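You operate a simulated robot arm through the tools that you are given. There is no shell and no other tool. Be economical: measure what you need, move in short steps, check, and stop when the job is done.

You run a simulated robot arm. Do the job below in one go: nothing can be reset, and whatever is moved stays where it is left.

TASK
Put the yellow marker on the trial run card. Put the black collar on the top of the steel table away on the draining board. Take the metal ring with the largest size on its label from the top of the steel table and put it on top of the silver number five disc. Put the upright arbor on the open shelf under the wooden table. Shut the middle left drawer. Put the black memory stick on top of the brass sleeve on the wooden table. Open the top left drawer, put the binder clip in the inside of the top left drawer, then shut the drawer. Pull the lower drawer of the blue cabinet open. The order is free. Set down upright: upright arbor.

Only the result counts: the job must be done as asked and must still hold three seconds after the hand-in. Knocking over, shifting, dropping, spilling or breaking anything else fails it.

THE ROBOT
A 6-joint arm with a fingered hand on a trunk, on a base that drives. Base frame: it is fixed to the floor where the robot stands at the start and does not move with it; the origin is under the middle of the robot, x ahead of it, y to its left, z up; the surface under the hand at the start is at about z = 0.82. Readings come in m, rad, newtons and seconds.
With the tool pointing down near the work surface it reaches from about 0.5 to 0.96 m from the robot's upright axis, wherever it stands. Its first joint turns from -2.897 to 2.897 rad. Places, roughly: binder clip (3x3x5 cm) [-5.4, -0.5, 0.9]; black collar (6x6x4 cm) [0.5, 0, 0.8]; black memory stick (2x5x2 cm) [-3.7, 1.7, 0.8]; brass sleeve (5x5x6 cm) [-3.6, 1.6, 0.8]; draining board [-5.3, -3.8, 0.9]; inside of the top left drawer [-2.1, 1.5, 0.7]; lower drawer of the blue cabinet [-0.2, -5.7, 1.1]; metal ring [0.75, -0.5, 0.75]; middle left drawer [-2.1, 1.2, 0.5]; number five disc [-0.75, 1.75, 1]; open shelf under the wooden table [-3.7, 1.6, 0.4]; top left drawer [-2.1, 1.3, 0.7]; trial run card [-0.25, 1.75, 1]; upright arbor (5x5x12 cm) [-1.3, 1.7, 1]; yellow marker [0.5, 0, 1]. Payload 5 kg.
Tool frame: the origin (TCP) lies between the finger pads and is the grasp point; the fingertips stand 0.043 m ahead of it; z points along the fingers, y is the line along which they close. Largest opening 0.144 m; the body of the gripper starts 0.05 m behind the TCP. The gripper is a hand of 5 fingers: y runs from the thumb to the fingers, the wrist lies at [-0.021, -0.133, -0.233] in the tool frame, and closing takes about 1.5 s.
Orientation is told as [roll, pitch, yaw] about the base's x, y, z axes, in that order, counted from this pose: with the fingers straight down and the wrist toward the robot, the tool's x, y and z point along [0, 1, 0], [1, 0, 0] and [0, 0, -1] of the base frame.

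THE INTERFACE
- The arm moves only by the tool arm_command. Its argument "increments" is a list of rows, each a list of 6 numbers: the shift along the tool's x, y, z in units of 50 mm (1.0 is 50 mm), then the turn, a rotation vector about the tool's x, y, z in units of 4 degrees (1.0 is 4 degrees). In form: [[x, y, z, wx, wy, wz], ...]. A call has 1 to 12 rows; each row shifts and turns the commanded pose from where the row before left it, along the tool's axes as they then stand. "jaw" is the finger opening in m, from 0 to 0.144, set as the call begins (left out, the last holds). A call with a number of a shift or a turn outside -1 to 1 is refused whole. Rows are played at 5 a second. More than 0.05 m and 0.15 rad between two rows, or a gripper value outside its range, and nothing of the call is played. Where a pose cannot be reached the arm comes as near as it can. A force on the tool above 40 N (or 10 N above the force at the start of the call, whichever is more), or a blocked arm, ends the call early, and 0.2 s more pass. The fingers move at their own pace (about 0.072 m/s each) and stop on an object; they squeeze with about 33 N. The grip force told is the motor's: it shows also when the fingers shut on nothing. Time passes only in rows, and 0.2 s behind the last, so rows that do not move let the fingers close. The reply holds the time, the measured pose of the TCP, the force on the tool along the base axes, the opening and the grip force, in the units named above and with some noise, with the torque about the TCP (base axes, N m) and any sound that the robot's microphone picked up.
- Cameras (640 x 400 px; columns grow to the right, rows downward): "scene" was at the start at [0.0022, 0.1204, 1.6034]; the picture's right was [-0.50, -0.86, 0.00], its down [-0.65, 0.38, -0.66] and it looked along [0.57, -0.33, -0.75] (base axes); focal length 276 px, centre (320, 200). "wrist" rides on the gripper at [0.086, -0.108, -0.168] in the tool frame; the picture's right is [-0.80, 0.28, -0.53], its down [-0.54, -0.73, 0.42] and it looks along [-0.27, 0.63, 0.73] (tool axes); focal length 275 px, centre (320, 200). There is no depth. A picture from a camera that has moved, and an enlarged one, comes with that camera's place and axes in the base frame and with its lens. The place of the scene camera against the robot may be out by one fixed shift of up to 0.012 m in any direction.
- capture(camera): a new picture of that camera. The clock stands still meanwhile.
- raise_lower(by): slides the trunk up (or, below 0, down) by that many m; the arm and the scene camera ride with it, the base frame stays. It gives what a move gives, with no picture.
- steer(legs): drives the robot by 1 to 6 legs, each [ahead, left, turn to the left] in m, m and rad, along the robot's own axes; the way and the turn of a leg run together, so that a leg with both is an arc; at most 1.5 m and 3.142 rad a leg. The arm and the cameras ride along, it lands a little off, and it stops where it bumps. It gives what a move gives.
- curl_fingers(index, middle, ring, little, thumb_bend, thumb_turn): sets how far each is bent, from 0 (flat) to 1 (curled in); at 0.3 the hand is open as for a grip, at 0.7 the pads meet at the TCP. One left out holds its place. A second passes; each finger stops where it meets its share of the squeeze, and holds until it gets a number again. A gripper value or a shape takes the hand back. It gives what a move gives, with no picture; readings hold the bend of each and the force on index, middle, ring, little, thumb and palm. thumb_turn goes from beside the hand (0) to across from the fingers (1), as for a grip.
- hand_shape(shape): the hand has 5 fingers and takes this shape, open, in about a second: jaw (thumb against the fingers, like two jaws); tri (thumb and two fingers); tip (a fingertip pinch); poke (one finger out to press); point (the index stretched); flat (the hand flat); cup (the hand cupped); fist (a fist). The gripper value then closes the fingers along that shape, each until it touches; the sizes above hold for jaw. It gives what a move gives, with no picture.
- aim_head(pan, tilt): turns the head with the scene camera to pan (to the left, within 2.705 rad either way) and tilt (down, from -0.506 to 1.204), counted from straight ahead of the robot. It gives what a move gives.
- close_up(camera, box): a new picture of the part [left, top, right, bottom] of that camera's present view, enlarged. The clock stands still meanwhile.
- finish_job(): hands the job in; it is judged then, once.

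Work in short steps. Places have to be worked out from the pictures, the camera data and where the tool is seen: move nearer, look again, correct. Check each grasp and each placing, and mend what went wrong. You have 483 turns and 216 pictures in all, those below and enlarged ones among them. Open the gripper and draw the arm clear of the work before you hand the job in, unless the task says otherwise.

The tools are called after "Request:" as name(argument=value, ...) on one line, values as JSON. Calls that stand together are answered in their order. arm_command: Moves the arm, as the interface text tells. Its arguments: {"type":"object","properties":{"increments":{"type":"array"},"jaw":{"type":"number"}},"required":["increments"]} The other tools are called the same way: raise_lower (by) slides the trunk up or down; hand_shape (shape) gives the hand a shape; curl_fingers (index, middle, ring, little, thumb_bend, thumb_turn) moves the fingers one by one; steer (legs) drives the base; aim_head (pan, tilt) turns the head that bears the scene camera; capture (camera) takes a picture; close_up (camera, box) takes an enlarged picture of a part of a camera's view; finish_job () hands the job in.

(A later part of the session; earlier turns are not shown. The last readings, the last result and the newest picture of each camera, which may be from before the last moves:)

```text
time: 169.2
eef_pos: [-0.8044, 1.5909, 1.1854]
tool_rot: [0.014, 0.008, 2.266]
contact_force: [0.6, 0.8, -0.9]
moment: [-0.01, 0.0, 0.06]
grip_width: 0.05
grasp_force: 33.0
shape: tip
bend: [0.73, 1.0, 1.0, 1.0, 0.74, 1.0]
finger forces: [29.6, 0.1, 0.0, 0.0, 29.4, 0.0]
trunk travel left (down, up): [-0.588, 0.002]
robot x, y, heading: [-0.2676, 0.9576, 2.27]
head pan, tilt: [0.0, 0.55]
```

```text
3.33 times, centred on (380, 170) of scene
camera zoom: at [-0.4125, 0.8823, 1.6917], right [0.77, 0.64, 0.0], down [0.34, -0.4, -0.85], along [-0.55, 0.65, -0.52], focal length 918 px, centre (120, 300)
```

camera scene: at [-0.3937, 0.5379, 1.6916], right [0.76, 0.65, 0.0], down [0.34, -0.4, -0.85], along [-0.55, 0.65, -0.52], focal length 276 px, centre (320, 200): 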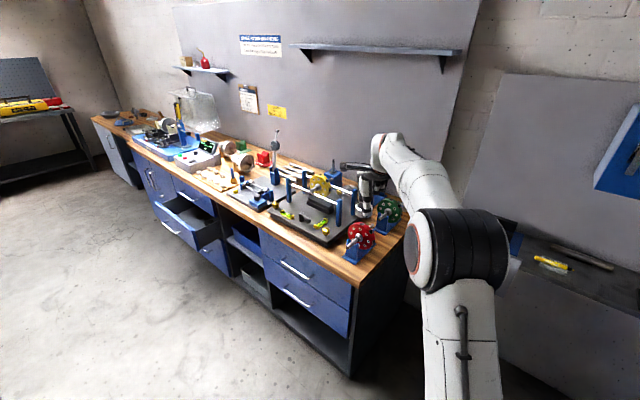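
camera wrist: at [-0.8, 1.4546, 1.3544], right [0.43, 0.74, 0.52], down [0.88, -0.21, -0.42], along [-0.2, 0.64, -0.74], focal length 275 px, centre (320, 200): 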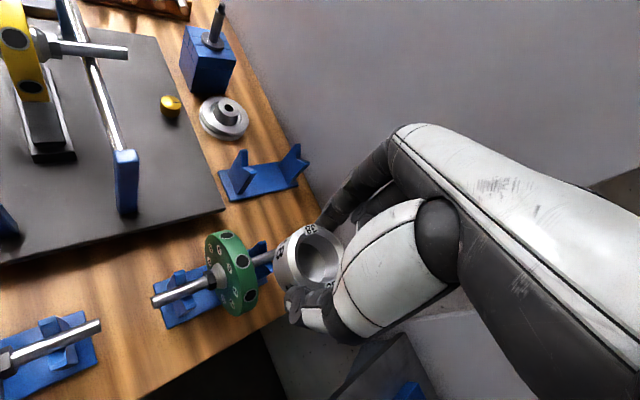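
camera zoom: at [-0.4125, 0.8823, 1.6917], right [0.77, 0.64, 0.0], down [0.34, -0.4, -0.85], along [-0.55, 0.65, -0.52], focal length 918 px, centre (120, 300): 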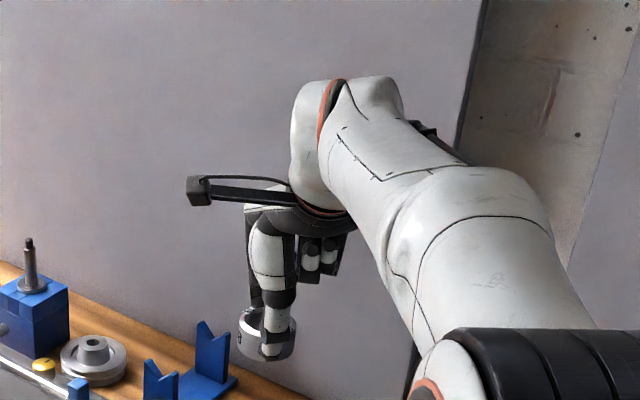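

The disc is hidden behind the held ring. I move the hand 15 cm aside to see it.

Request:
arm_command(increments=[[-1, 0, 0, 0, 0, 0], [-1, 0, 0, 0, 0, 0], [-1, 0, 0, 0, 0, 0], [0, 0, 0, 0, 0, 0]])

Request:
capture(camera="wrist")

Request:
close_up(camera="scene", box=[300, 150, 460, 270])

```text
time: 170.2
eef_pos: [-0.6902, 1.6873, 1.1819]
tool_rot: [0.014, 0.006, 2.268]
contact_force: [0.2, 0.2, -1.4]
moment: [-0.02, -0.03, 0.0]
grip_width: 0.0499
grasp_force: 33.5
shape: tip
bend: [0.73, 1.0, 1.0, 1.0, 0.74, 1.0]
finger forces: [29.5, 0.1, 0.0, 0.1, 29.5, 0.0]
trunk travel left (down, up): [-0.588, 0.002]
robot x, y, heading: [-0.2719, 0.9543, 2.27]
head pan, tilt: [0.0, 0.55]
```

```text
132 pictures are left
camera wrist: at [-0.6844, 1.551, 1.352], right [0.43, 0.74, 0.52], down [0.88, -0.21, -0.43], along [-0.2, 0.64, -0.74], focal length 275 px, centre (320, 200)
```

wrist: 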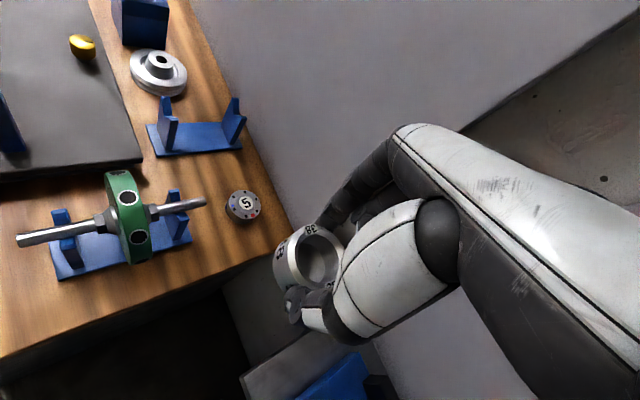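

```text
3.33 times, centred on (380, 210) of scene
camera zoom: at [-0.4123, 0.8816, 1.6917], right [0.77, 0.64, 0.0], down [0.34, -0.4, -0.85], along [-0.55, 0.65, -0.52], focal length 918 px, centre (120, 167)
```

zoom: 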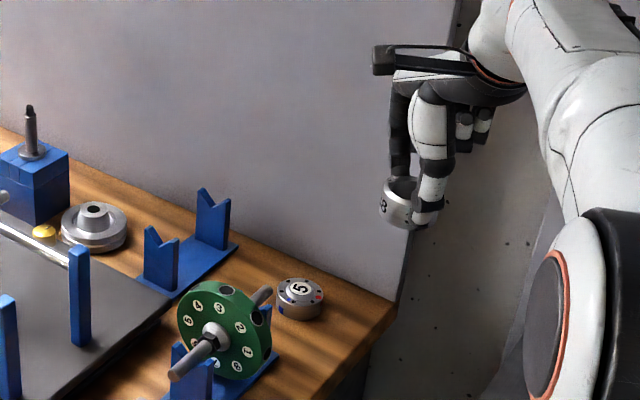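

The "5" disc is at about [-0.833, 1.756], top z≈0.935. I move the base 10 cm closer and then the hand over the disc.

Request:
steer(legs=[[0.1, 0, 0]])

Request:
capture(camera="wrist")

```text
time: 171.4
eef_pos: [-0.7523, 1.7667, 1.1815]
tool_rot: [0.014, 0.008, 2.265]
contact_force: [-0.4, 1.2, -2.5]
moment: [-0.03, 0.01, 0.01]
grip_width: 0.0501
grasp_force: 33.0
shape: tip
bend: [0.73, 1.0, 1.0, 1.0, 0.74, 1.0]
finger forces: [29.5, 0.0, 0.0, 0.0, 29.5, 0.0]
trunk travel left (down, up): [-0.588, 0.002]
robot x, y, heading: [-0.3292, 1.0312, 2.266]
head pan, tilt: [0.0, 0.55]
```

```text
130 pictures are left
camera wrist: at [-0.7473, 1.6295, 1.3505], right [0.43, 0.74, 0.52], down [0.88, -0.22, -0.42], along [-0.2, 0.64, -0.74], focal length 275 px, centre (320, 200)
```

wrist: 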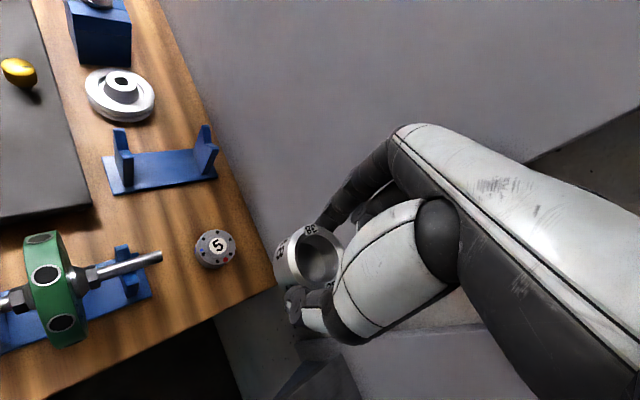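

Refined estimate ≈[-0.842, 1.768]. I move over it and lower 10 cm by the trunk, then look again.

Request:
arm_command(increments=[[0.68, 0.59, 0, 0, 0, 0], [0.68, 0.59, 0, 0, 0, 0], [0, 0, 0, 0, 0, 0]])

Request:
raise_lower(by=-0.11)

Request:
capture(camera="wrist")

Request:
close_up(camera="scene", box=[250, 130, 410, 250])

```text
time: 172.2
eef_pos: [-0.8407, 1.7678, 1.1813]
tool_rot: [0.016, 0.01, 2.263]
contact_force: [-0.2, 0.2, -1.7]
moment: [-0.01, 0.04, 0.01]
grip_width: 0.0497
grasp_force: 32.7
shape: tip
bend: [0.73, 1.0, 1.0, 1.0, 0.74, 1.0]
finger forces: [29.7, 0.0, 0.0, 0.0, 29.7, 0.0]
trunk travel left (down, up): [-0.588, 0.002]
robot x, y, heading: [-0.3298, 1.0332, 2.267]
head pan, tilt: [0.0, 0.55]
```

```text
time: 173.6
eef_pos: [-0.8403, 1.7679, 1.0728]
tool_rot: [0.014, 0.009, 2.266]
contact_force: [0.3, 0.3, -1.9]
moment: [-0.01, 0.01, 0.01]
grip_width: 0.0499
grasp_force: 33.2
shape: tip
bend: [0.73, 1.0, 1.0, 1.0, 0.74, 1.0]
finger forces: [29.8, 0.0, 0.1, 0.0, 29.8, 0.1]
trunk travel left (down, up): [-0.478, 0.112]
robot x, y, heading: [-0.33, 1.0299, 2.264]
head pan, tilt: [0.0, 0.55]
```

```text
129 pictures are left
camera wrist: at [-0.836, 1.632, 1.2408], right [0.43, 0.74, 0.52], down [0.88, -0.22, -0.42], along [-0.2, 0.64, -0.74], focal length 275 px, centre (320, 200)
```

wrist: 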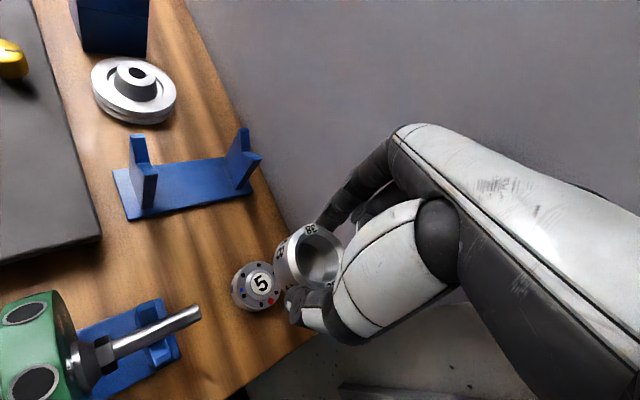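

```text
3.33 times, centred on (330, 190) of scene
camera zoom: at [-0.4763, 0.9584, 1.5817], right [0.77, 0.64, 0.0], down [0.33, -0.4, -0.85], along [-0.55, 0.66, -0.52], focal length 918 px, centre (287, 233)
```

zoom: 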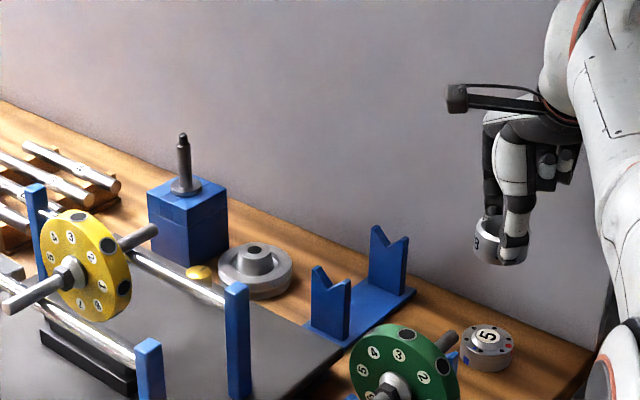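

Disc centre ≈[-0.845, 1.768], hand within 5 mm. I nudge and lower to just above the disc.

Request:
arm_command(increments=[[0.06, 0.05, 0, 0, 0, 0], [0, 0, 0, 0, 0, 0]])

Request:
raise_lower(by=-0.075)

Request:
close_up(camera="scene", box=[340, 140, 440, 215])

Request:
close_up(camera="wrist", box=[220, 180, 380, 340])

```text
time: 174.2
eef_pos: [-0.8451, 1.768, 1.0719]
tool_rot: [0.014, 0.009, 2.265]
contact_force: [0.5, 0.4, -1.4]
moment: [-0.01, 0.0, -0.01]
grip_width: 0.0496
grasp_force: 32.7
shape: tip
bend: [0.73, 1.0, 1.0, 1.0, 0.74, 1.0]
finger forces: [29.6, 0.0, 0.0, 0.0, 29.7, 0.1]
trunk travel left (down, up): [-0.478, 0.112]
robot x, y, heading: [-0.3324, 1.0303, 2.265]
head pan, tilt: [0.0, 0.55]
```

```text
time: 175.3
eef_pos: [-0.8442, 1.7673, 0.9963]
tool_rot: [0.014, 0.01, 2.265]
contact_force: [0.2, 0.4, -1.7]
moment: [0.02, 0.02, -0.01]
grip_width: 0.0497
grasp_force: 33.0
shape: tip
bend: [0.73, 1.0, 1.0, 1.0, 0.74, 1.0]
finger forces: [29.6, 0.0, 0.0, 0.0, 29.7, 0.0]
trunk travel left (down, up): [-0.403, 0.187]
robot x, y, heading: [-0.3306, 1.0315, 2.264]
head pan, tilt: [0.0, 0.55]
```

```text
5.33 times, centred on (390, 178) of scene
camera zoom: at [-0.4762, 0.9584, 1.5067], right [0.77, 0.64, 0.0], down [0.33, -0.4, -0.85], along [-0.55, 0.66, -0.52], focal length 1469 px, centre (-53, 320)
```

zoom: 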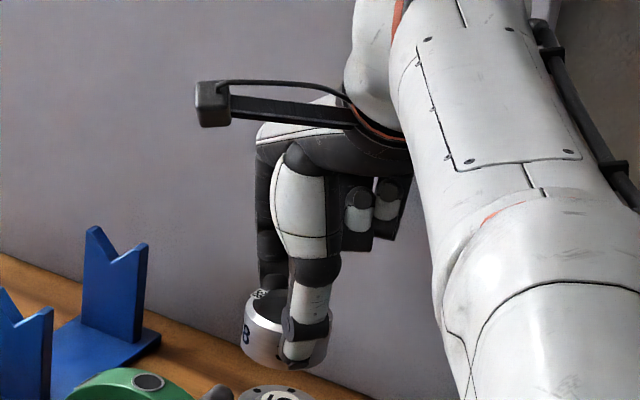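

```text
2.50 times, centred on (300, 260) of wrist
camera zoom: at [-0.8397, 1.6324, 1.1656], right [0.43, 0.74, 0.52], down [0.88, -0.22, -0.42], along [-0.2, 0.64, -0.74], focal length 688 px, centre (370, 50)
```

zoom: 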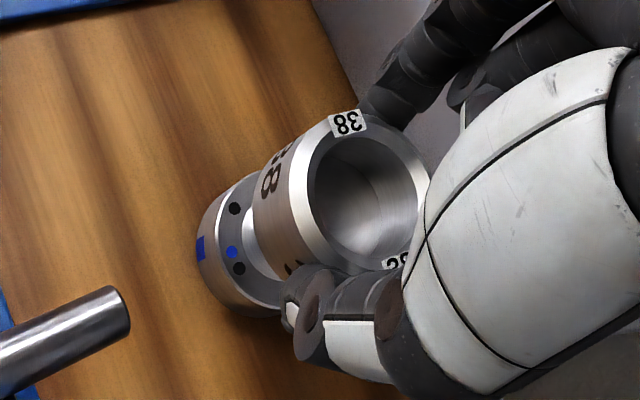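

Converging well. Two more centimetres down and check alignment.

Request:
raise_lower(by=-0.02)

Request:
close_up(camera="scene", box=[350, 165, 430, 225])

Request:
close_up(camera="wrist", box=[220, 180, 380, 340])

```text
time: 176.0
eef_pos: [-0.8451, 1.7683, 0.9759]
tool_rot: [0.014, 0.009, 2.265]
contact_force: [-0.5, 0.8, -0.9]
moment: [0.01, -0.01, -0.03]
grip_width: 0.0496
grasp_force: 33.1
shape: tip
bend: [0.73, 1.0, 1.0, 1.0, 0.74, 1.0]
finger forces: [29.7, 0.0, 0.0, 0.0, 29.7, 0.0]
trunk travel left (down, up): [-0.383, 0.207]
robot x, y, heading: [-0.3313, 1.0306, 2.271]
head pan, tilt: [0.0, 0.55]
```

```text
6.67 times, centred on (390, 195) of scene
camera zoom: at [-0.4762, 0.9584, 1.4867], right [0.77, 0.64, 0.0], down [0.33, -0.4, -0.85], along [-0.55, 0.66, -0.52], focal length 1837 px, centre (-147, 233)
```

zoom: 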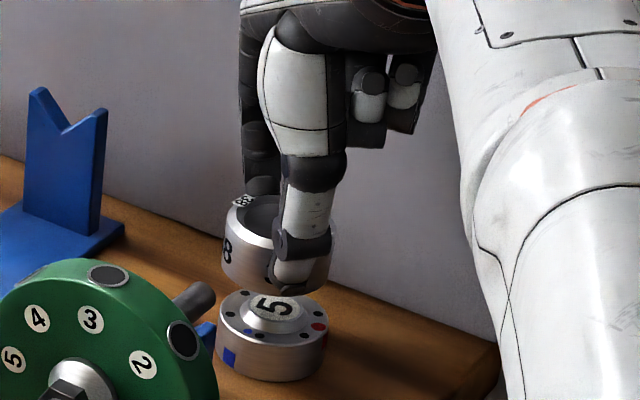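

```text
2.50 times, centred on (300, 260) of wrist
camera zoom: at [-0.8397, 1.6324, 1.1455], right [0.43, 0.74, 0.52], down [0.88, -0.22, -0.42], along [-0.2, 0.64, -0.74], focal length 688 px, centre (370, 50)
```

zoom: 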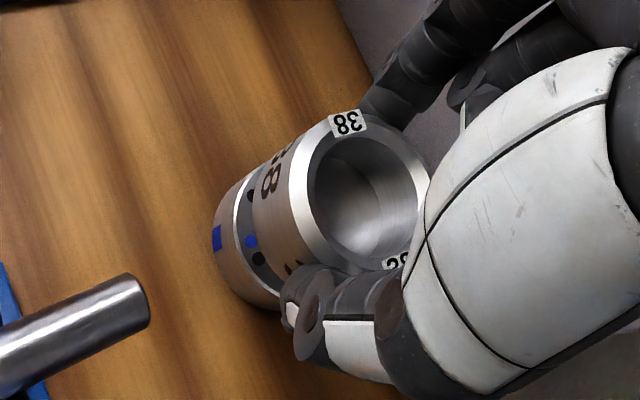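

The disc has a small raised hub; the ring is concentric above it with ~3 cm gap. I lower 2 cm, then in small steps.

Request:
raise_lower(by=-0.018)

Request:
close_up(camera="scene", box=[350, 165, 430, 225])

Request:
raise_lower(by=-0.006)

Request:
raise_lower(by=-0.004)

```text
time: 176.6
eef_pos: [-0.8452, 1.7676, 0.96]
tool_rot: [0.013, 0.009, 2.265]
contact_force: [0.1, 0.0, -1.2]
moment: [0.0, -0.03, -0.01]
grip_width: 0.0497
grasp_force: 32.8
shape: tip
bend: [0.73, 1.0, 1.0, 1.0, 0.74, 1.0]
finger forces: [29.8, 0.0, 0.1, 0.0, 29.7, 0.0]
trunk travel left (down, up): [-0.365, 0.225]
robot x, y, heading: [-0.3325, 1.0287, 2.27]
head pan, tilt: [0.0, 0.55]
```

```text
6.67 times, centred on (390, 195) of scene
camera zoom: at [-0.4762, 0.9583, 1.4687], right [0.77, 0.64, 0.0], down [0.33, -0.4, -0.85], along [-0.55, 0.66, -0.52], focal length 1837 px, centre (-147, 233)
```

zoom: 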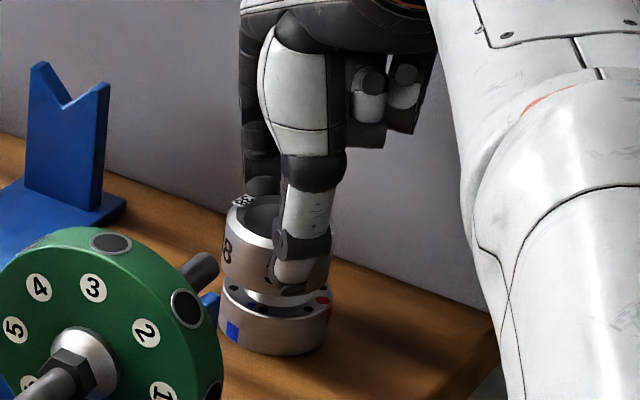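

```text
time: 177.2
eef_pos: [-0.8439, 1.7683, 0.9515]
tool_rot: [0.014, 0.009, 2.267]
contact_force: [0.7, -0.5, -1.5]
moment: [-0.01, 0.01, 0.01]
grip_width: 0.05
grasp_force: 32.8
shape: tip
bend: [0.73, 1.0, 1.0, 1.0, 0.74, 1.0]
finger forces: [29.7, 0.0, 0.0, 0.0, 29.8, 0.0]
trunk travel left (down, up): [-0.359, 0.231]
robot x, y, heading: [-0.3285, 1.0312, 2.265]
head pan, tilt: [0.0, 0.55]
```

```text
time: 177.7
eef_pos: [-0.8443, 1.7691, 0.9486]
tool_rot: [0.013, 0.007, 2.267]
contact_force: [0.5, -0.6, -1.0]
moment: [0.0, 0.0, 0.01]
grip_width: 0.0499
grasp_force: 33.4
shape: tip
bend: [0.73, 1.0, 1.0, 1.0, 0.74, 1.0]
finger forces: [29.7, 0.0, 0.1, 0.0, 29.8, 0.0]
trunk travel left (down, up): [-0.355, 0.235]
robot x, y, heading: [-0.3335, 1.0338, 2.266]
head pan, tilt: [0.0, 0.55]
```

The ring is entering over the hub with no side forces. I continue in small steps to contact.

Request:
raise_lower(by=-0.003)

Request:
raise_lower(by=-0.003)

Request:
raise_lower(by=-0.003)

Request:
close_up(camera="scene", box=[350, 165, 430, 225])

```text
time: 178.2
eef_pos: [-0.8439, 1.7684, 0.945]
tool_rot: [0.015, 0.009, 2.265]
contact_force: [-0.4, -0.4, -1.2]
moment: [-0.03, -0.01, 0.01]
grip_width: 0.0499
grasp_force: 33.4
shape: tip
bend: [0.73, 1.0, 1.0, 1.0, 0.74, 1.0]
finger forces: [29.7, 0.0, 0.0, 0.0, 29.7, 0.0]
trunk travel left (down, up): [-0.352, 0.238]
robot x, y, heading: [-0.3312, 1.0294, 2.259]
head pan, tilt: [0.0, 0.55]
```

```text
time: 178.8
eef_pos: [-0.845, 1.7692, 0.9436]
tool_rot: [0.015, 0.007, 2.265]
contact_force: [-0.2, 0.0, 3.0]
moment: [-0.06, 0.01, -0.02]
grip_width: 0.0501
grasp_force: 33.8
shape: tip
bend: [0.73, 1.0, 1.0, 1.0, 0.74, 1.0]
finger forces: [30.2, 0.0, 0.0, 0.1, 30.2, 0.1]
trunk travel left (down, up): [-0.349, 0.241]
robot x, y, heading: [-0.3311, 1.0308, 2.261]
head pan, tilt: [0.0, 0.55]
```

```text
time: 179.3
eef_pos: [-0.8444, 1.7682, 0.9422]
tool_rot: [0.013, 0.003, 2.265]
contact_force: [-0.7, -0.4, 14.9]
moment: [0.05, 0.02, 0.0]
grip_width: 0.0508
grasp_force: 33.1
shape: tip
bend: [0.73, 1.0, 1.0, 1.0, 0.74, 1.0]
finger forces: [32.6, 0.1, 0.0, 0.0, 32.0, 0.0]
trunk travel left (down, up): [-0.346, 0.244]
robot x, y, heading: [-0.3343, 1.0325, 2.263]
head pan, tilt: [0.0, 0.55]
```

```text
6.67 times, centred on (390, 195) of scene
camera zoom: at [-0.4755, 0.9572, 1.4499], right [0.77, 0.64, 0.0], down [0.33, -0.4, -0.85], along [-0.55, 0.66, -0.52], focal length 1837 px, centre (-147, 233)
```

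zoom: 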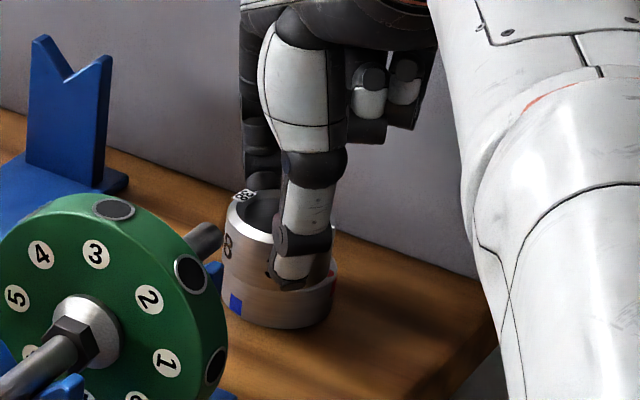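

The ring is seated (15 N). I relieve, open, and lift away.

Request:
raise_lower(by=0.002)

Request:
arm_command(increments=[[0, 0, 0, 0, 0, 0], [0, 0, 0, 0, 0, 0], [0, 0, 0, 0, 0, 0], [0, 0, 0, 0, 0, 0], [0, 0, 0, 0, 0, 0]], jaw=0.085)

Request:
raise_lower(by=0.04)

Request:
raise_lower(by=0.18)

Request:
close_up(camera="scene", box=[340, 165, 440, 240])

Request:
capture(camera="wrist")

```text
time: 179.8
eef_pos: [-0.8442, 1.7666, 0.9432]
tool_rot: [0.013, 0.005, 2.265]
contact_force: [-0.8, 1.3, 13.8]
moment: [0.09, 0.07, 0.02]
grip_width: 0.0507
grasp_force: 33.0
shape: tip
bend: [0.73, 1.0, 1.0, 1.0, 0.74, 1.0]
finger forces: [33.6, 0.0, 0.1, 0.0, 31.6, 0.0]
trunk travel left (down, up): [-0.348, 0.242]
robot x, y, heading: [-0.3303, 1.0365, 2.267]
head pan, tilt: [0.0, 0.55]
```

```text
time: 181.0
eef_pos: [-0.8442, 1.7698, 0.9406]
tool_rot: [0.014, 0.009, 2.266]
contact_force: [-0.6, 0.2, -0.3]
moment: [-0.02, 0.02, 0.02]
grip_width: 0.0846
grasp_force: 0.2
shape: tip
bend: [0.3, 0.98, 0.99, 0.99, 0.66, 1.0]
finger forces: [0.0, 0.0, 0.1, 0.1, 0.0, 0.0]
trunk travel left (down, up): [-0.348, 0.242]
robot x, y, heading: [-0.3286, 1.0316, 2.266]
head pan, tilt: [0.0, 0.55]
```

```text
time: 181.8
eef_pos: [-0.8445, 1.7682, 0.9811]
tool_rot: [0.014, 0.008, 2.267]
contact_force: [-1.5, 0.5, 0.5]
moment: [0.0, 0.03, 0.02]
grip_width: 0.0847
grasp_force: 0.1
shape: tip
bend: [0.3, 0.98, 0.99, 0.99, 0.66, 1.0]
finger forces: [0.0, 0.0, 0.0, 0.0, 0.0, 0.1]
trunk travel left (down, up): [-0.388, 0.202]
robot x, y, heading: [-0.3354, 1.0293, 2.266]
head pan, tilt: [0.0, 0.55]
```

```text
time: 183.8
eef_pos: [-0.8441, 1.7675, 1.1606]
tool_rot: [0.014, 0.008, 2.265]
contact_force: [0.5, 0.8, 0.4]
moment: [-0.01, 0.04, -0.01]
grip_width: 0.0845
grasp_force: 0.0
shape: tip
bend: [0.3, 0.98, 0.99, 0.99, 0.66, 1.0]
finger forces: [0.0, 0.1, 0.1, 0.0, 0.0, 0.0]
trunk travel left (down, up): [-0.568, 0.022]
robot x, y, heading: [-0.3323, 1.0327, 2.263]
head pan, tilt: [0.0, 0.55]
```

```text
5.33 times, centred on (390, 202) of scene
camera zoom: at [-0.4764, 0.9585, 1.6716], right [0.77, 0.64, 0.0], down [0.33, -0.4, -0.85], along [-0.55, 0.66, -0.52], focal length 1469 px, centre (-53, 187)
```

zoom: 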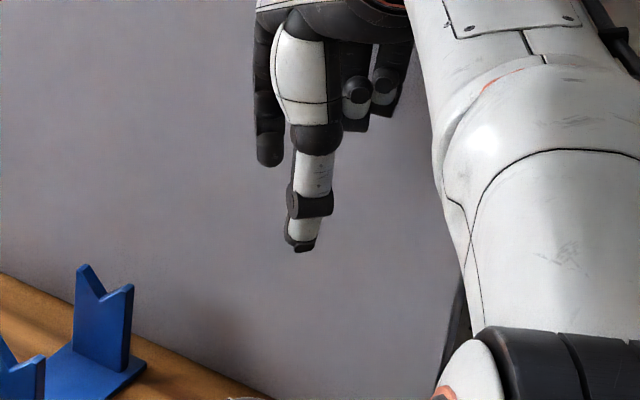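

```text
120 pictures are left
camera wrist: at [-0.8399, 1.6325, 1.3301], right [0.43, 0.74, 0.52], down [0.88, -0.22, -0.42], along [-0.2, 0.64, -0.74], focal length 275 px, centre (320, 200)
```

wrist: 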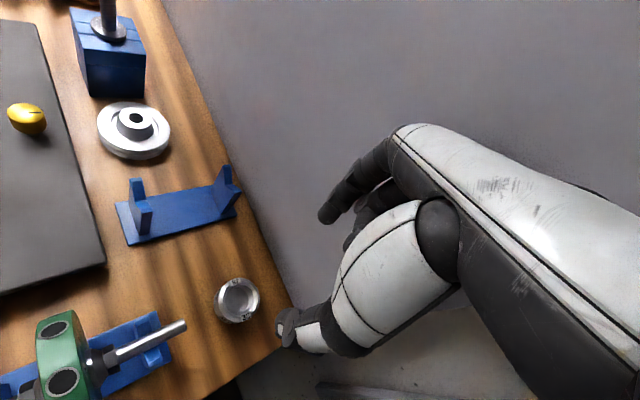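

Ring 38 sits concentric on the "5" disc. Next the arbor (≈[-1.283, 1.714], shaft z 0.98–1.065). I back off, retract the arm and drive in front of it.

Request:
steer(legs=[[-0.4, 0, 0]])

Request:
arm_command(increments=[[0, -1, 0, 0, 0, 0], [0, -1, 0, 0, 0, 0], [0, -1, 0, 0, 0, 0], [0, 0, 0, 0, 0, 1], [0, 0, 0, 0, 0, 1], [0, 0, 0, 0, 0, 1], [0, 0, 0, 0, 0, 1], [0, 0, 0, 0, 0, 1], [0, 0, 0, 0, 0, 1], [0, 0, 0, 0, 0, 1], [0, 0, 0, 0, 0, 1], [0, 0, 0, 0, 0, 1]])

Request:
steer(legs=[[0, 0, -0.693], [-0.1, 1.2, 0]])

Request:
arm_command(increments=[[0, 0, 0, 0, 0, 1], [0, 0, 0, 0, 0, 1], [0, 0, 0, 0, 0, 1], [0, 0, 0, 0, 0, 1], [0, 0, 0, 0, 0, 1], [0, 0, 0, 0, 0, 1], [0, 0, 0, 0, 0, 1], [0, 0, 0, 0, 0, 1], [0, 0, 0, 0, 0, 1], [0, 0, 0, 0, 0, 1], [0, 0, 0, 0, 0, 1], [0, 0, 0, 0, 0, 1]])

Request:
hand_shape(shape="tri")

```text
time: 186.3
eef_pos: [-0.5858, 1.4594, 1.1621]
tool_rot: [0.014, 0.006, 2.264]
contact_force: [1.0, 0.9, 1.3]
moment: [0.0, 0.0, 0.01]
grip_width: 0.0849
grasp_force: 0.1
shape: tip
bend: [0.3, 0.98, 0.99, 0.99, 0.66, 1.0]
finger forces: [0.0, 0.0, 0.0, 0.0, 0.0, 0.0]
trunk travel left (down, up): [-0.568, 0.022]
robot x, y, heading: [-0.076, 0.7184, 2.264]
head pan, tilt: [0.0, 0.55]
```

```text
time: 188.9
eef_pos: [-0.4889, 1.3437, 1.1625]
tool_rot: [0.006, 0.013, 1.632]
contact_force: [-0.3, -0.3, 0.4]
moment: [0.0, 0.01, 0.0]
grip_width: 0.0849
grasp_force: 0.1
shape: tip
bend: [0.3, 0.98, 0.99, 0.99, 0.66, 1.0]
finger forces: [0.0, 0.1, 0.0, 0.0, 0.1, 0.0]
trunk travel left (down, up): [-0.568, 0.022]
robot x, y, heading: [-0.0744, 0.719, 2.262]
head pan, tilt: [0.0, 0.55]
```

```text
time: 196.9
eef_pos: [-1.1884, 1.3756, 1.1621]
tool_rot: [0.006, 0.015, 0.931]
contact_force: [0.4, 0.1, -0.4]
moment: [-0.01, -0.02, 0.03]
grip_width: 0.085
grasp_force: 0.0
shape: tip
bend: [0.3, 0.98, 0.99, 0.99, 0.66, 1.0]
finger forces: [0.1, 0.0, 0.1, 0.1, 0.0, 0.0]
trunk travel left (down, up): [-0.568, 0.022]
robot x, y, heading: [-1.2761, 0.6331, 1.56]
head pan, tilt: [0.0, 0.55]
```

```text
time: 199.5
eef_pos: [-1.1878, 1.3764, 1.1622]
tool_rot: [-0.007, 0.015, 0.09]
contact_force: [1.0, 0.2, -0.4]
moment: [0.01, 0.0, 0.03]
grip_width: 0.0847
grasp_force: 0.1
shape: tip
bend: [0.3, 0.98, 0.99, 0.99, 0.66, 1.0]
finger forces: [0.1, 0.0, 0.0, 0.0, 0.0, 0.0]
trunk travel left (down, up): [-0.568, 0.022]
robot x, y, heading: [-1.2773, 0.6356, 1.556]
head pan, tilt: [0.0, 0.55]
```

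```text
time: 200.4
eef_pos: [-1.1882, 1.3749, 1.1609]
tool_rot: [-0.007, 0.013, 0.092]
contact_force: [-0.7, 0.0, -0.2]
moment: [0.0, -0.04, -0.01]
grip_width: 0.1441
grasp_force: 0.1
shape: tri
bend: [0.3, 0.3, 0.99, 0.99, 0.3, 0.98]
finger forces: [0.0, 0.0, 0.1, 0.0, 0.0, 0.0]
trunk travel left (down, up): [-0.568, 0.022]
robot x, y, heading: [-1.2759, 0.633, 1.556]
head pan, tilt: [0.0, 0.55]
```

Hand shape "tri" is open. Now pitch the fingers forward 44° and centre laterally on the arbor.

Request:
arm_command(increments=[[0, 0, 0, 0, 0, 0.65], [0, 0, 0, 0, 0, 0.65], [0, -0.9, 0, 0, 1, 0], [0, -0.9, 0, 0, 1, 0], [0, 0, 0, 0, 1, 0], [0, 0, 0, 0, 1, 0], [0, 0, 0, 0, 1, 0], [0, 0, 0, 0, 1, 0], [0, 0, 0, 0, 1, 0], [0, 0, 0, 0, 1, 0], [0, 0, 0, 0, 1, 0], [0, 0, 0, 0, 1, 0]], jaw=0.07)

Request:
capture(camera="wrist")

Request:
capture(camera="scene")

```text
time: 203.0
eef_pos: [-1.2778, 1.3745, 1.164]
tool_rot: [0.692, 0.015, 0.002]
contact_force: [0.3, -0.2, 0.2]
moment: [0.0, 0.0, -0.01]
grip_width: 0.0703
grasp_force: 0.0
shape: tri
bend: [0.74, 0.45, 0.99, 0.99, 0.71, 1.0]
finger forces: [0.0, 0.0, 0.0, 0.1, 0.0, 0.1]
trunk travel left (down, up): [-0.568, 0.022]
robot x, y, heading: [-1.2775, 0.6311, 1.558]
head pan, tilt: [0.0, 0.55]
```

```text
119 pictures are left
camera wrist: at [-1.3833, 1.3346, 1.3486], right [0.28, -0.95, -0.1], down [-0.73, -0.15, -0.66], along [0.62, 0.26, -0.74], focal length 275 px, centre (320, 200)
```

wrist: 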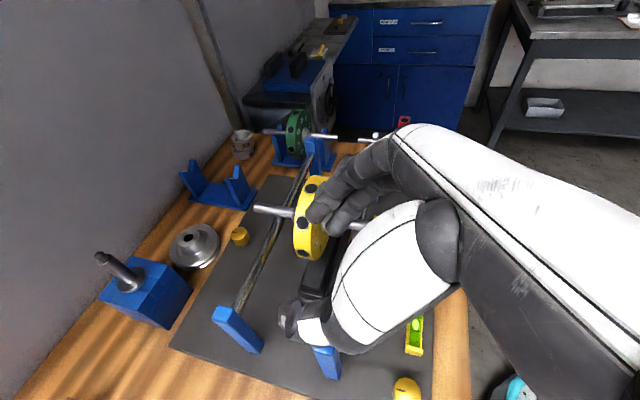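

```text
118 pictures are left
camera scene: at [-1.436, 0.6681, 1.6717], right [1.0, -0.01, 0.0], down [-0.01, -0.52, -0.85], along [0.01, 0.85, -0.52], focal length 276 px, centre (320, 200)
```

scene: 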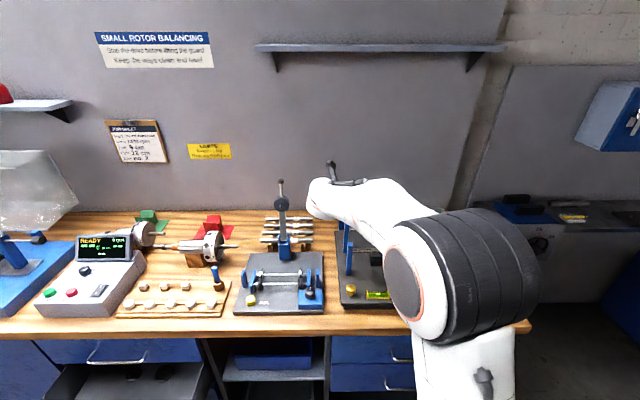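

Arbor at about [-1.290, 1.711]. I drive 12 cm closer, tilt a bit more, and go to a point 12 cm short of it along the tool axis.

Request:
steer(legs=[[0.12, 0, 0]])

Request:
arm_command(increments=[[0, -0.2, 0, 0, 1, 0], [0.5, 0, 0.75, 0, 0, 0], [0.5, 0, 0.75, 0, 0, 0], [0, 0, 0, 0, 0, 0]])

Request:
capture(camera="wrist")

```text
time: 204.2
eef_pos: [-1.2765, 1.4953, 1.1615]
tool_rot: [0.688, 0.015, 0.001]
contact_force: [-0.8, 0.5, -0.1]
moment: [-0.02, 0.01, 0.04]
grip_width: 0.0705
grasp_force: 0.2
shape: tri
bend: [0.74, 0.45, 0.99, 0.99, 0.71, 1.0]
finger forces: [0.0, 0.0, 0.0, 0.1, 0.0, 0.0]
trunk travel left (down, up): [-0.568, 0.022]
robot x, y, heading: [-1.2773, 0.7471, 1.562]
head pan, tilt: [0.0, 0.55]
```

```text
time: 205.2
eef_pos: [-1.2882, 1.5833, 1.146]
tool_rot: [0.76, 0.013, 0.001]
contact_force: [0.3, 0.8, 0.5]
moment: [-0.01, -0.03, 0.02]
grip_width: 0.0703
grasp_force: 0.1
shape: tri
bend: [0.74, 0.45, 0.99, 0.99, 0.71, 1.0]
finger forces: [0.1, 0.0, 0.0, 0.0, 0.0, 0.1]
trunk travel left (down, up): [-0.568, 0.022]
robot x, y, heading: [-1.275, 0.7517, 1.557]
head pan, tilt: [0.0, 0.55]
```

```text
117 pictures are left
camera wrist: at [-1.3937, 1.529, 1.3268], right [0.28, -0.94, -0.17], down [-0.73, -0.1, -0.67], along [0.62, 0.31, -0.72], focal length 275 px, centre (320, 200)
```

wrist: 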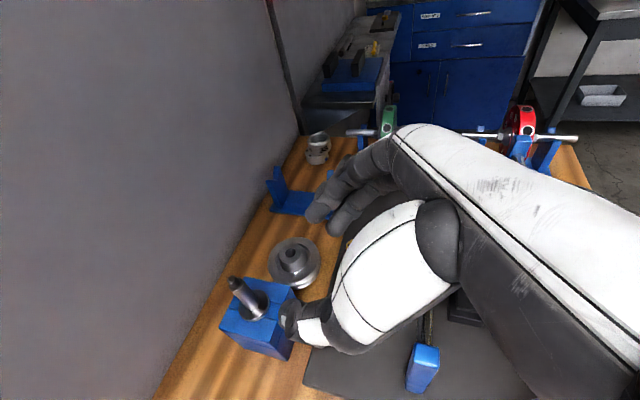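

Refined: shaft axis [-1.289, 1.719], flange top z≈0.97. The approach is now exactly along the tool axis; I advance 14 cm and check.

Request:
arm_command(increments=[[0, 0, 0.7, 0, 0, 0], [0, 0, 0.7, 0, 0, 0], [0, 0, 0.7, 0, 0, 0], [0.1, 0, 0.7, 0, 0, 0], [0, 0, 0, 0, 0, 0]])

Request:
capture(camera="wrist")

```text
time: 206.4
eef_pos: [-1.2892, 1.6815, 1.0446]
tool_rot: [0.758, 0.014, 0.002]
contact_force: [0.2, 0.2, 0.0]
moment: [-0.03, -0.02, 0.0]
grip_width: 0.07
grasp_force: 0.1
shape: tri
bend: [0.74, 0.45, 0.99, 0.99, 0.71, 1.0]
finger forces: [0.1, 0.1, 0.0, 0.0, 0.1, 0.1]
trunk travel left (down, up): [-0.568, 0.022]
robot x, y, heading: [-1.2717, 0.7533, 1.559]
head pan, tilt: [0.0, 0.55]
```

```text
116 pictures are left
camera wrist: at [-1.3943, 1.6277, 1.2259], right [0.28, -0.94, -0.16], down [-0.73, -0.1, -0.67], along [0.62, 0.31, -0.72], focal length 275 px, centre (320, 200)
```

wrist: 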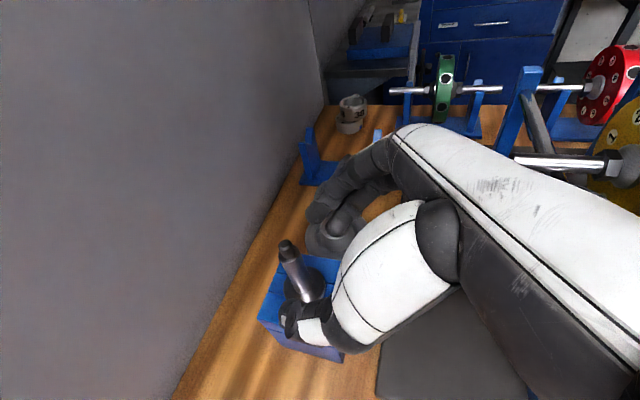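

The shaft is between thumb and fingers. I advance the last ~4.5 cm and close.

Request:
arm_command(increments=[[0.05, 0, 0.5, 0, 0, 0], [0.05, 0, 0.45, 0, 0, 0], [0, 0, 0, 0, 0, 0]])

Request:
arm_command(increments=[[0, 0, 0, 0, 0, 0], [0, 0, 0, 0, 0, 0], [0, 0, 0, 0, 0, 0], [0, 0, 0, 0, 0, 0], [0, 0, 0, 0, 0, 0], [0, 0, 0, 0, 0, 0], [0, 0, 0, 0, 0, 0]], jaw=0.0)

Request:
capture(camera="wrist")

```text
time: 207.2
eef_pos: [-1.2881, 1.7192, 1.0157]
tool_rot: [0.761, 0.014, 0.0]
contact_force: [0.3, 1.3, 0.3]
moment: [0.02, -0.02, 0.0]
grip_width: 0.0703
grasp_force: 0.2
shape: tri
bend: [0.74, 0.45, 0.99, 0.99, 0.71, 1.0]
finger forces: [0.0, 0.0, 0.0, 0.1, 0.1, 0.0]
trunk travel left (down, up): [-0.568, 0.022]
robot x, y, heading: [-1.2752, 0.7524, 1.562]
head pan, tilt: [0.0, 0.55]
```

```text
time: 208.8
eef_pos: [-1.2888, 1.72, 1.0163]
tool_rot: [0.759, 0.014, 0.001]
contact_force: [1.6, 5.9, 3.2]
moment: [0.13, -0.22, -0.03]
grip_width: 0.0
grasp_force: 33.0
shape: tri
bend: [0.7, 0.71, 1.0, 1.0, 0.73, 1.0]
finger forces: [0.1, 11.1, 0.0, 0.1, 0.2, 0.0]
trunk travel left (down, up): [-0.568, 0.022]
robot x, y, heading: [-1.271, 0.7513, 1.556]
head pan, tilt: [0.0, 0.55]
```

```text
115 pictures are left
camera wrist: at [-1.3939, 1.6661, 1.1971], right [0.28, -0.94, -0.17], down [-0.73, -0.1, -0.67], along [0.62, 0.31, -0.72], focal length 275 px, centre (320, 200)
```

wrist: 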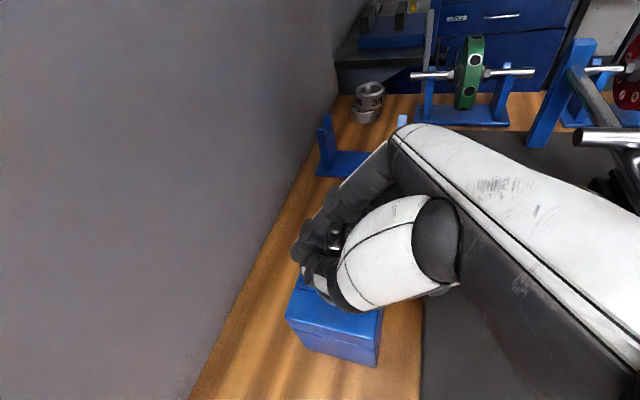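

The fingers closed around it too deep (tips met each other, only the middle finger loads it). I open, back off 2 cm so the shaft meets the pads near the tips, and close again.

Request:
arm_command(increments=[[0, 0, 0, 0, 0, 0], [0, 0, 0, 0, 0, 0], [0, 0, 0, 0, 0, 0], [0, 0, 0, 0, 0, 0], [0, 0, 0, 0, 0, 0]], jaw=0.07)

Request:
arm_command(increments=[[-0.3, 0, -0.3, 0, 0, 0], [0, 0, 0, 0, 0, 0]])

Request:
arm_command(increments=[[0, 0, 0, 0, 0, 0], [0, 0, 0, 0, 0, 0], [0, 0, 0, 0, 0, 0], [0, 0, 0, 0, 0, 0], [0, 0, 0, 0, 0, 0], [0, 0, 0, 0, 0, 0], [0, 0, 0, 0, 0, 0]], jaw=0.0)

Request:
close_up(camera="wrist", box=[240, 180, 400, 340])

```text
time: 210.0
eef_pos: [-1.2877, 1.7185, 1.0155]
tool_rot: [0.76, 0.014, 0.002]
contact_force: [0.0, -1.1, 0.1]
moment: [0.01, -0.04, 0.0]
grip_width: 0.0694
grasp_force: 0.2
shape: tri
bend: [0.74, 0.45, 0.99, 0.99, 0.71, 1.0]
finger forces: [0.0, 0.1, 0.0, 0.0, 0.1, 0.0]
trunk travel left (down, up): [-0.568, 0.022]
robot x, y, heading: [-1.2755, 0.75, 1.561]
head pan, tilt: [0.0, 0.55]
```

```text
time: 210.6
eef_pos: [-1.2889, 1.6976, 1.0168]
tool_rot: [0.76, 0.013, 0.001]
contact_force: [-0.4, -0.2, -0.1]
moment: [0.0, 0.05, 0.0]
grip_width: 0.0694
grasp_force: 0.0
shape: tri
bend: [0.74, 0.45, 0.99, 0.99, 0.71, 1.0]
finger forces: [0.0, 0.0, 0.0, 0.1, 0.1, 0.1]
trunk travel left (down, up): [-0.568, 0.022]
robot x, y, heading: [-1.2738, 0.7545, 1.551]
head pan, tilt: [0.0, 0.55]
```

```text
time: 212.2
eef_pos: [-1.2884, 1.6972, 1.0157]
tool_rot: [0.757, 0.013, 0.001]
contact_force: [-0.1, 0.2, 1.6]
moment: [-0.01, -0.03, 0.03]
grip_width: 0.0108
grasp_force: 33.2
shape: tri
bend: [0.72, 0.67, 1.0, 1.0, 0.73, 1.0]
finger forces: [14.5, 14.5, 0.0, 0.0, 28.8, 0.0]
trunk travel left (down, up): [-0.568, 0.022]
robot x, y, heading: [-1.2737, 0.7499, 1.557]
head pan, tilt: [0.0, 0.55]
```

```text
2.50 times, centred on (320, 260) of wrist
camera zoom: at [-1.3951, 1.6445, 1.1973], right [0.28, -0.94, -0.17], down [-0.73, -0.1, -0.67], along [0.62, 0.31, -0.72], focal length 688 px, centre (320, 50)
```

zoom: 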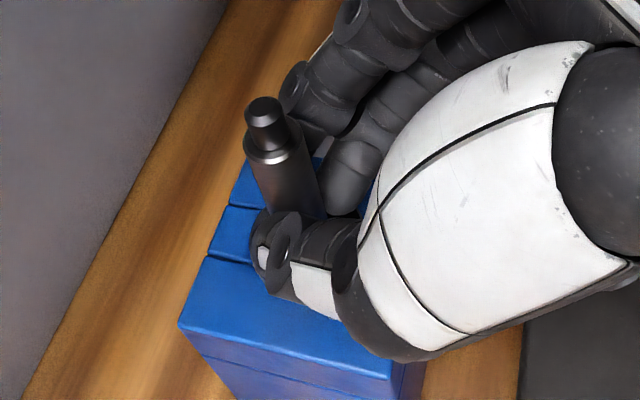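

Firm three-finger grip (29 N). I lift straight up 10 cm and look.

Request:
arm_command(increments=[[0.3, 0, -0.32, 0, 0, 0], [0.5, 0, -0.53, 0, 0, 0], [0.55, 0, -0.58, 0, 0, 0], [0.55, 0, -0.58, 0, 0, 0], [0, 0, 0, 0, 0, 0]])

Request:
aim_head(pan=0.0, tilt=0.4)

Request:
capture(camera="scene")

Request:
capture(camera="wrist")

```text
time: 213.4
eef_pos: [-1.2874, 1.6966, 1.1532]
tool_rot: [0.759, 0.014, 0.004]
contact_force: [0.3, -0.9, -3.5]
moment: [-0.05, 0.0, 0.01]
grip_width: 0.0104
grasp_force: 32.6
shape: tri
bend: [0.72, 0.67, 1.0, 1.0, 0.73, 1.0]
finger forces: [14.4, 14.1, 0.0, 0.1, 28.4, 0.0]
trunk travel left (down, up): [-0.568, 0.022]
robot x, y, heading: [-1.2724, 0.7549, 1.555]
head pan, tilt: [0.0, 0.55]
```

```text
time: 214.1
eef_pos: [-1.2888, 1.6973, 1.1533]
tool_rot: [0.76, 0.013, 0.002]
contact_force: [-0.1, -0.9, -2.5]
moment: [-0.06, 0.0, 0.0]
grip_width: 0.0103
grasp_force: 33.4
shape: tri
bend: [0.72, 0.67, 1.0, 1.0, 0.73, 1.0]
finger forces: [14.5, 14.1, 0.0, 0.1, 28.4, 0.0]
trunk travel left (down, up): [-0.568, 0.022]
robot x, y, heading: [-1.2672, 0.7539, 1.561]
head pan, tilt: [0.0, 0.4]
```

```text
113 pictures are left
camera scene: at [-1.4345, 0.7911, 1.6853], right [1.0, -0.01, 0.0], down [0.0, -0.39, -0.92], along [0.01, 0.92, -0.39], focal length 276 px, centre (320, 200)
```

scene: 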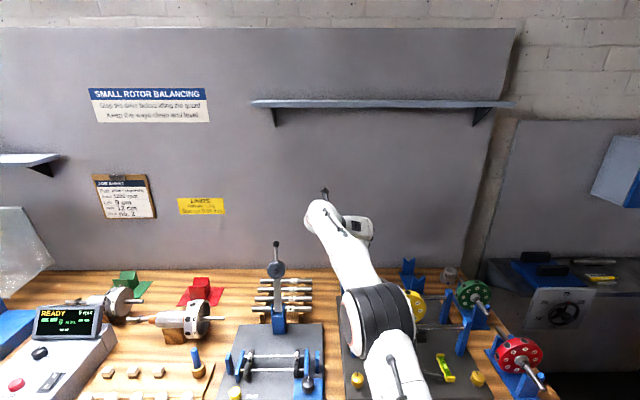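

```text
112 pictures are left
camera wrist: at [-1.3933, 1.644, 1.335], right [0.28, -0.94, -0.16], down [-0.73, -0.1, -0.67], along [0.62, 0.31, -0.72], focal length 275 px, centre (320, 200)
```

wrist: 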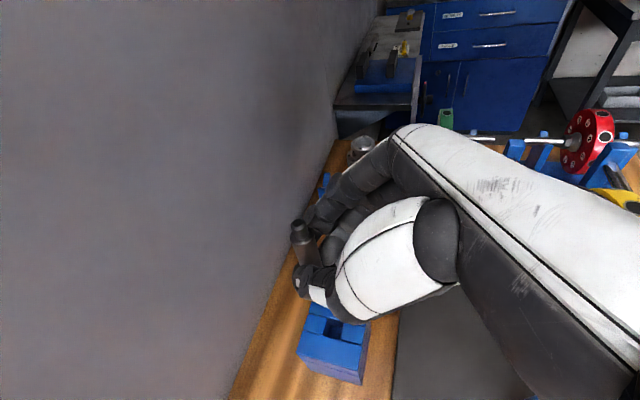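

The arbor is free (block visibly empty), hanging upright in the grip. I back out and drive left along the bench to look at the shelf area and drawers.

Request:
steer(legs=[[-0.6, 0, 0], [0, 1.2, 0]])

Request:
aim_head(pan=0.5, tilt=0.45)

Request:
capture(camera="scene")

```text
time: 223.1
eef_pos: [-2.4641, 1.1135, 1.1545]
tool_rot: [0.759, 0.015, -0.005]
contact_force: [0.2, -0.2, -3.8]
moment: [-0.09, -0.01, 0.0]
grip_width: 0.0103
grasp_force: 32.7
shape: tri
bend: [0.72, 0.67, 1.0, 1.0, 0.74, 1.0]
finger forces: [14.3, 14.2, 0.1, 0.1, 28.4, 0.0]
trunk travel left (down, up): [-0.568, 0.022]
robot x, y, heading: [-2.4585, 0.1712, 1.555]
head pan, tilt: [0.0, 0.4]
```

```text
time: 224.1
eef_pos: [-2.4652, 1.1144, 1.1532]
tool_rot: [0.759, 0.015, -0.005]
contact_force: [-0.3, -0.2, -3.6]
moment: [-0.06, -0.01, -0.04]
grip_width: 0.0105
grasp_force: 33.2
shape: tri
bend: [0.72, 0.67, 1.0, 1.0, 0.74, 1.0]
finger forces: [14.3, 14.1, 0.0, 0.0, 28.4, 0.0]
trunk travel left (down, up): [-0.568, 0.022]
robot x, y, heading: [-2.4579, 0.1687, 1.553]
head pan, tilt: [0.499, 0.45]
```

```text
111 pictures are left
camera scene: at [-2.6614, 0.1977, 1.6807], right [0.89, 0.46, 0.0], down [0.2, -0.39, -0.9], along [-0.41, 0.8, -0.44], focal length 276 px, centre (320, 200)
```

scene: 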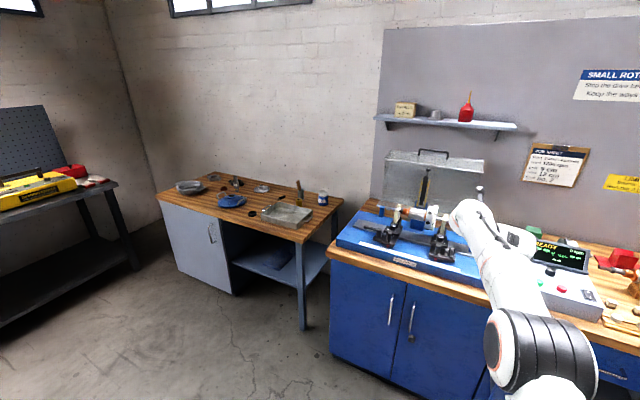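

The wooden table is a separate one at x≈-4.5…-3.3, with the open shelf at x≈-3.95…-3.35. I zoom in on the shelf and the table top.

Request:
close_up(camera="scene", box=[150, 160, 350, 330])

```text
2.35 times, centred on (250, 245) of scene
camera zoom: at [-2.6614, 0.1977, 1.6807], right [0.89, 0.46, 0.0], down [0.2, -0.39, -0.9], along [-0.41, 0.8, -0.44], focal length 648 px, centre (485, 94)
```

zoom: 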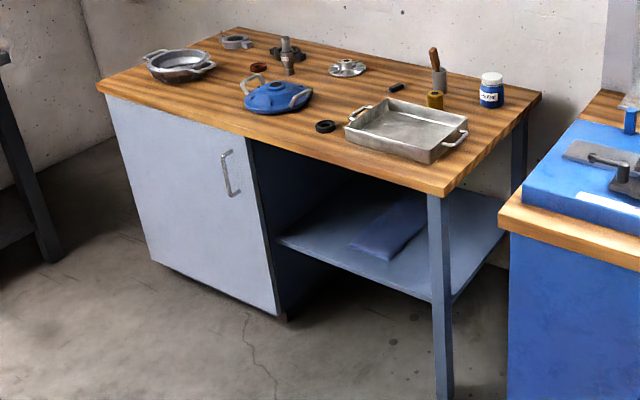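

The shelf has free space right of and in front of the blue cloth; target ≈[-3.51, 1.385]. The brass sleeve and stick are seen on the table top. I strafe left, then lower in front of the table.

Request:
steer(legs=[[0, 1.045, 0.016]])

Request:
arm_command(increments=[[-0.55, 0, 0.58, 0, 0, 0], [-0.55, 0, 0.58, 0, 0, 0], [-0.55, 0, 0.58, 0, 0, 0], [0, 0, 0, 0, 0, 0]])

Request:
raise_lower(by=-0.45)

Request:
aim_head(pan=0.0, tilt=0.4)

Request:
capture(camera="scene")

Request:
capture(camera="wrist")

```text
time: 229.3
eef_pos: [-3.5107, 1.1201, 1.1528]
tool_rot: [0.758, 0.014, 0.018]
contact_force: [-0.8, 0.3, -3.4]
moment: [-0.08, -0.03, 0.02]
grip_width: 0.0103
grasp_force: 33.1
shape: tri
bend: [0.72, 0.67, 1.0, 1.0, 0.74, 1.0]
finger forces: [14.4, 14.2, 0.1, 0.0, 28.3, 0.0]
trunk travel left (down, up): [-0.568, 0.022]
robot x, y, heading: [-3.4826, 0.1778, 1.571]
head pan, tilt: [0.499, 0.45]
```

```text
time: 230.3
eef_pos: [-3.5109, 1.1195, 1.0328]
tool_rot: [0.76, 0.014, 0.018]
contact_force: [0.0, -0.2, -3.3]
moment: [-0.09, -0.02, -0.02]
grip_width: 0.0105
grasp_force: 33.0
shape: tri
bend: [0.72, 0.67, 1.0, 1.0, 0.74, 1.0]
finger forces: [14.3, 14.5, 0.0, 0.1, 28.4, 0.0]
trunk travel left (down, up): [-0.568, 0.022]
robot x, y, heading: [-3.4777, 0.1755, 1.578]
head pan, tilt: [0.499, 0.45]
```

```text
refused: -0.45 is not a number from -0.4 to 0.4
```

```text
time: 231.3
eef_pos: [-3.5112, 1.12, 1.0341]
tool_rot: [0.76, 0.013, 0.019]
contact_force: [0.0, 0.6, -3.0]
moment: [-0.07, -0.01, 0.02]
grip_width: 0.0106
grasp_force: 33.4
shape: tri
bend: [0.72, 0.67, 1.0, 1.0, 0.74, 1.0]
finger forces: [14.4, 14.5, 0.0, 0.1, 28.4, 0.0]
trunk travel left (down, up): [-0.568, 0.022]
robot x, y, heading: [-3.48, 0.1761, 1.576]
head pan, tilt: [0.0, 0.4]
```

```text
109 pictures are left
camera scene: at [-3.6406, 0.2122, 1.6854], right [1.0, 0.01, 0.0], down [0.0, -0.39, -0.92], along [-0.01, 0.92, -0.39], focal length 276 px, centre (320, 200)
```

scene: 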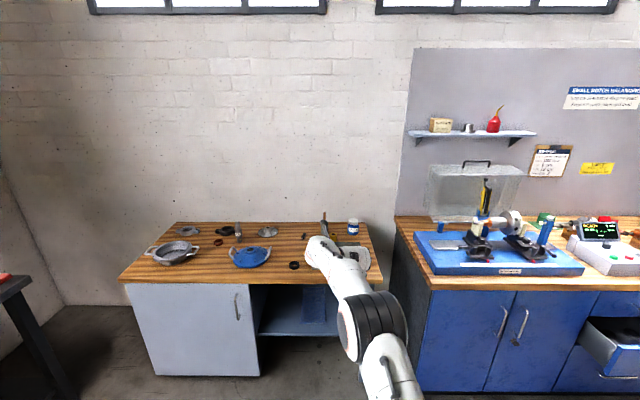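

```text
108 pictures are left
camera wrist: at [-3.6159, 1.0646, 1.2154], right [0.3, -0.94, -0.16], down [-0.73, -0.12, -0.67], along [0.61, 0.32, -0.72], focal length 275 px, centre (320, 200)
```

wrist: 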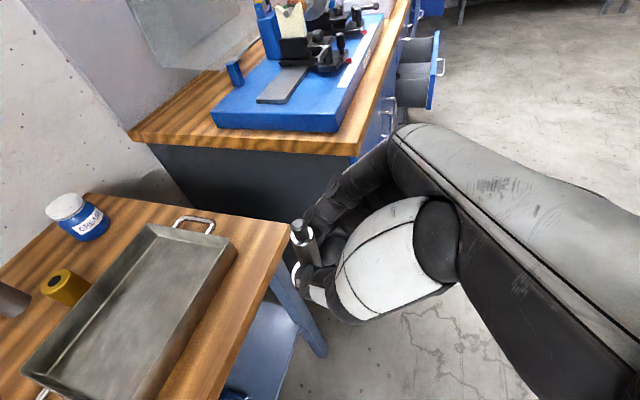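

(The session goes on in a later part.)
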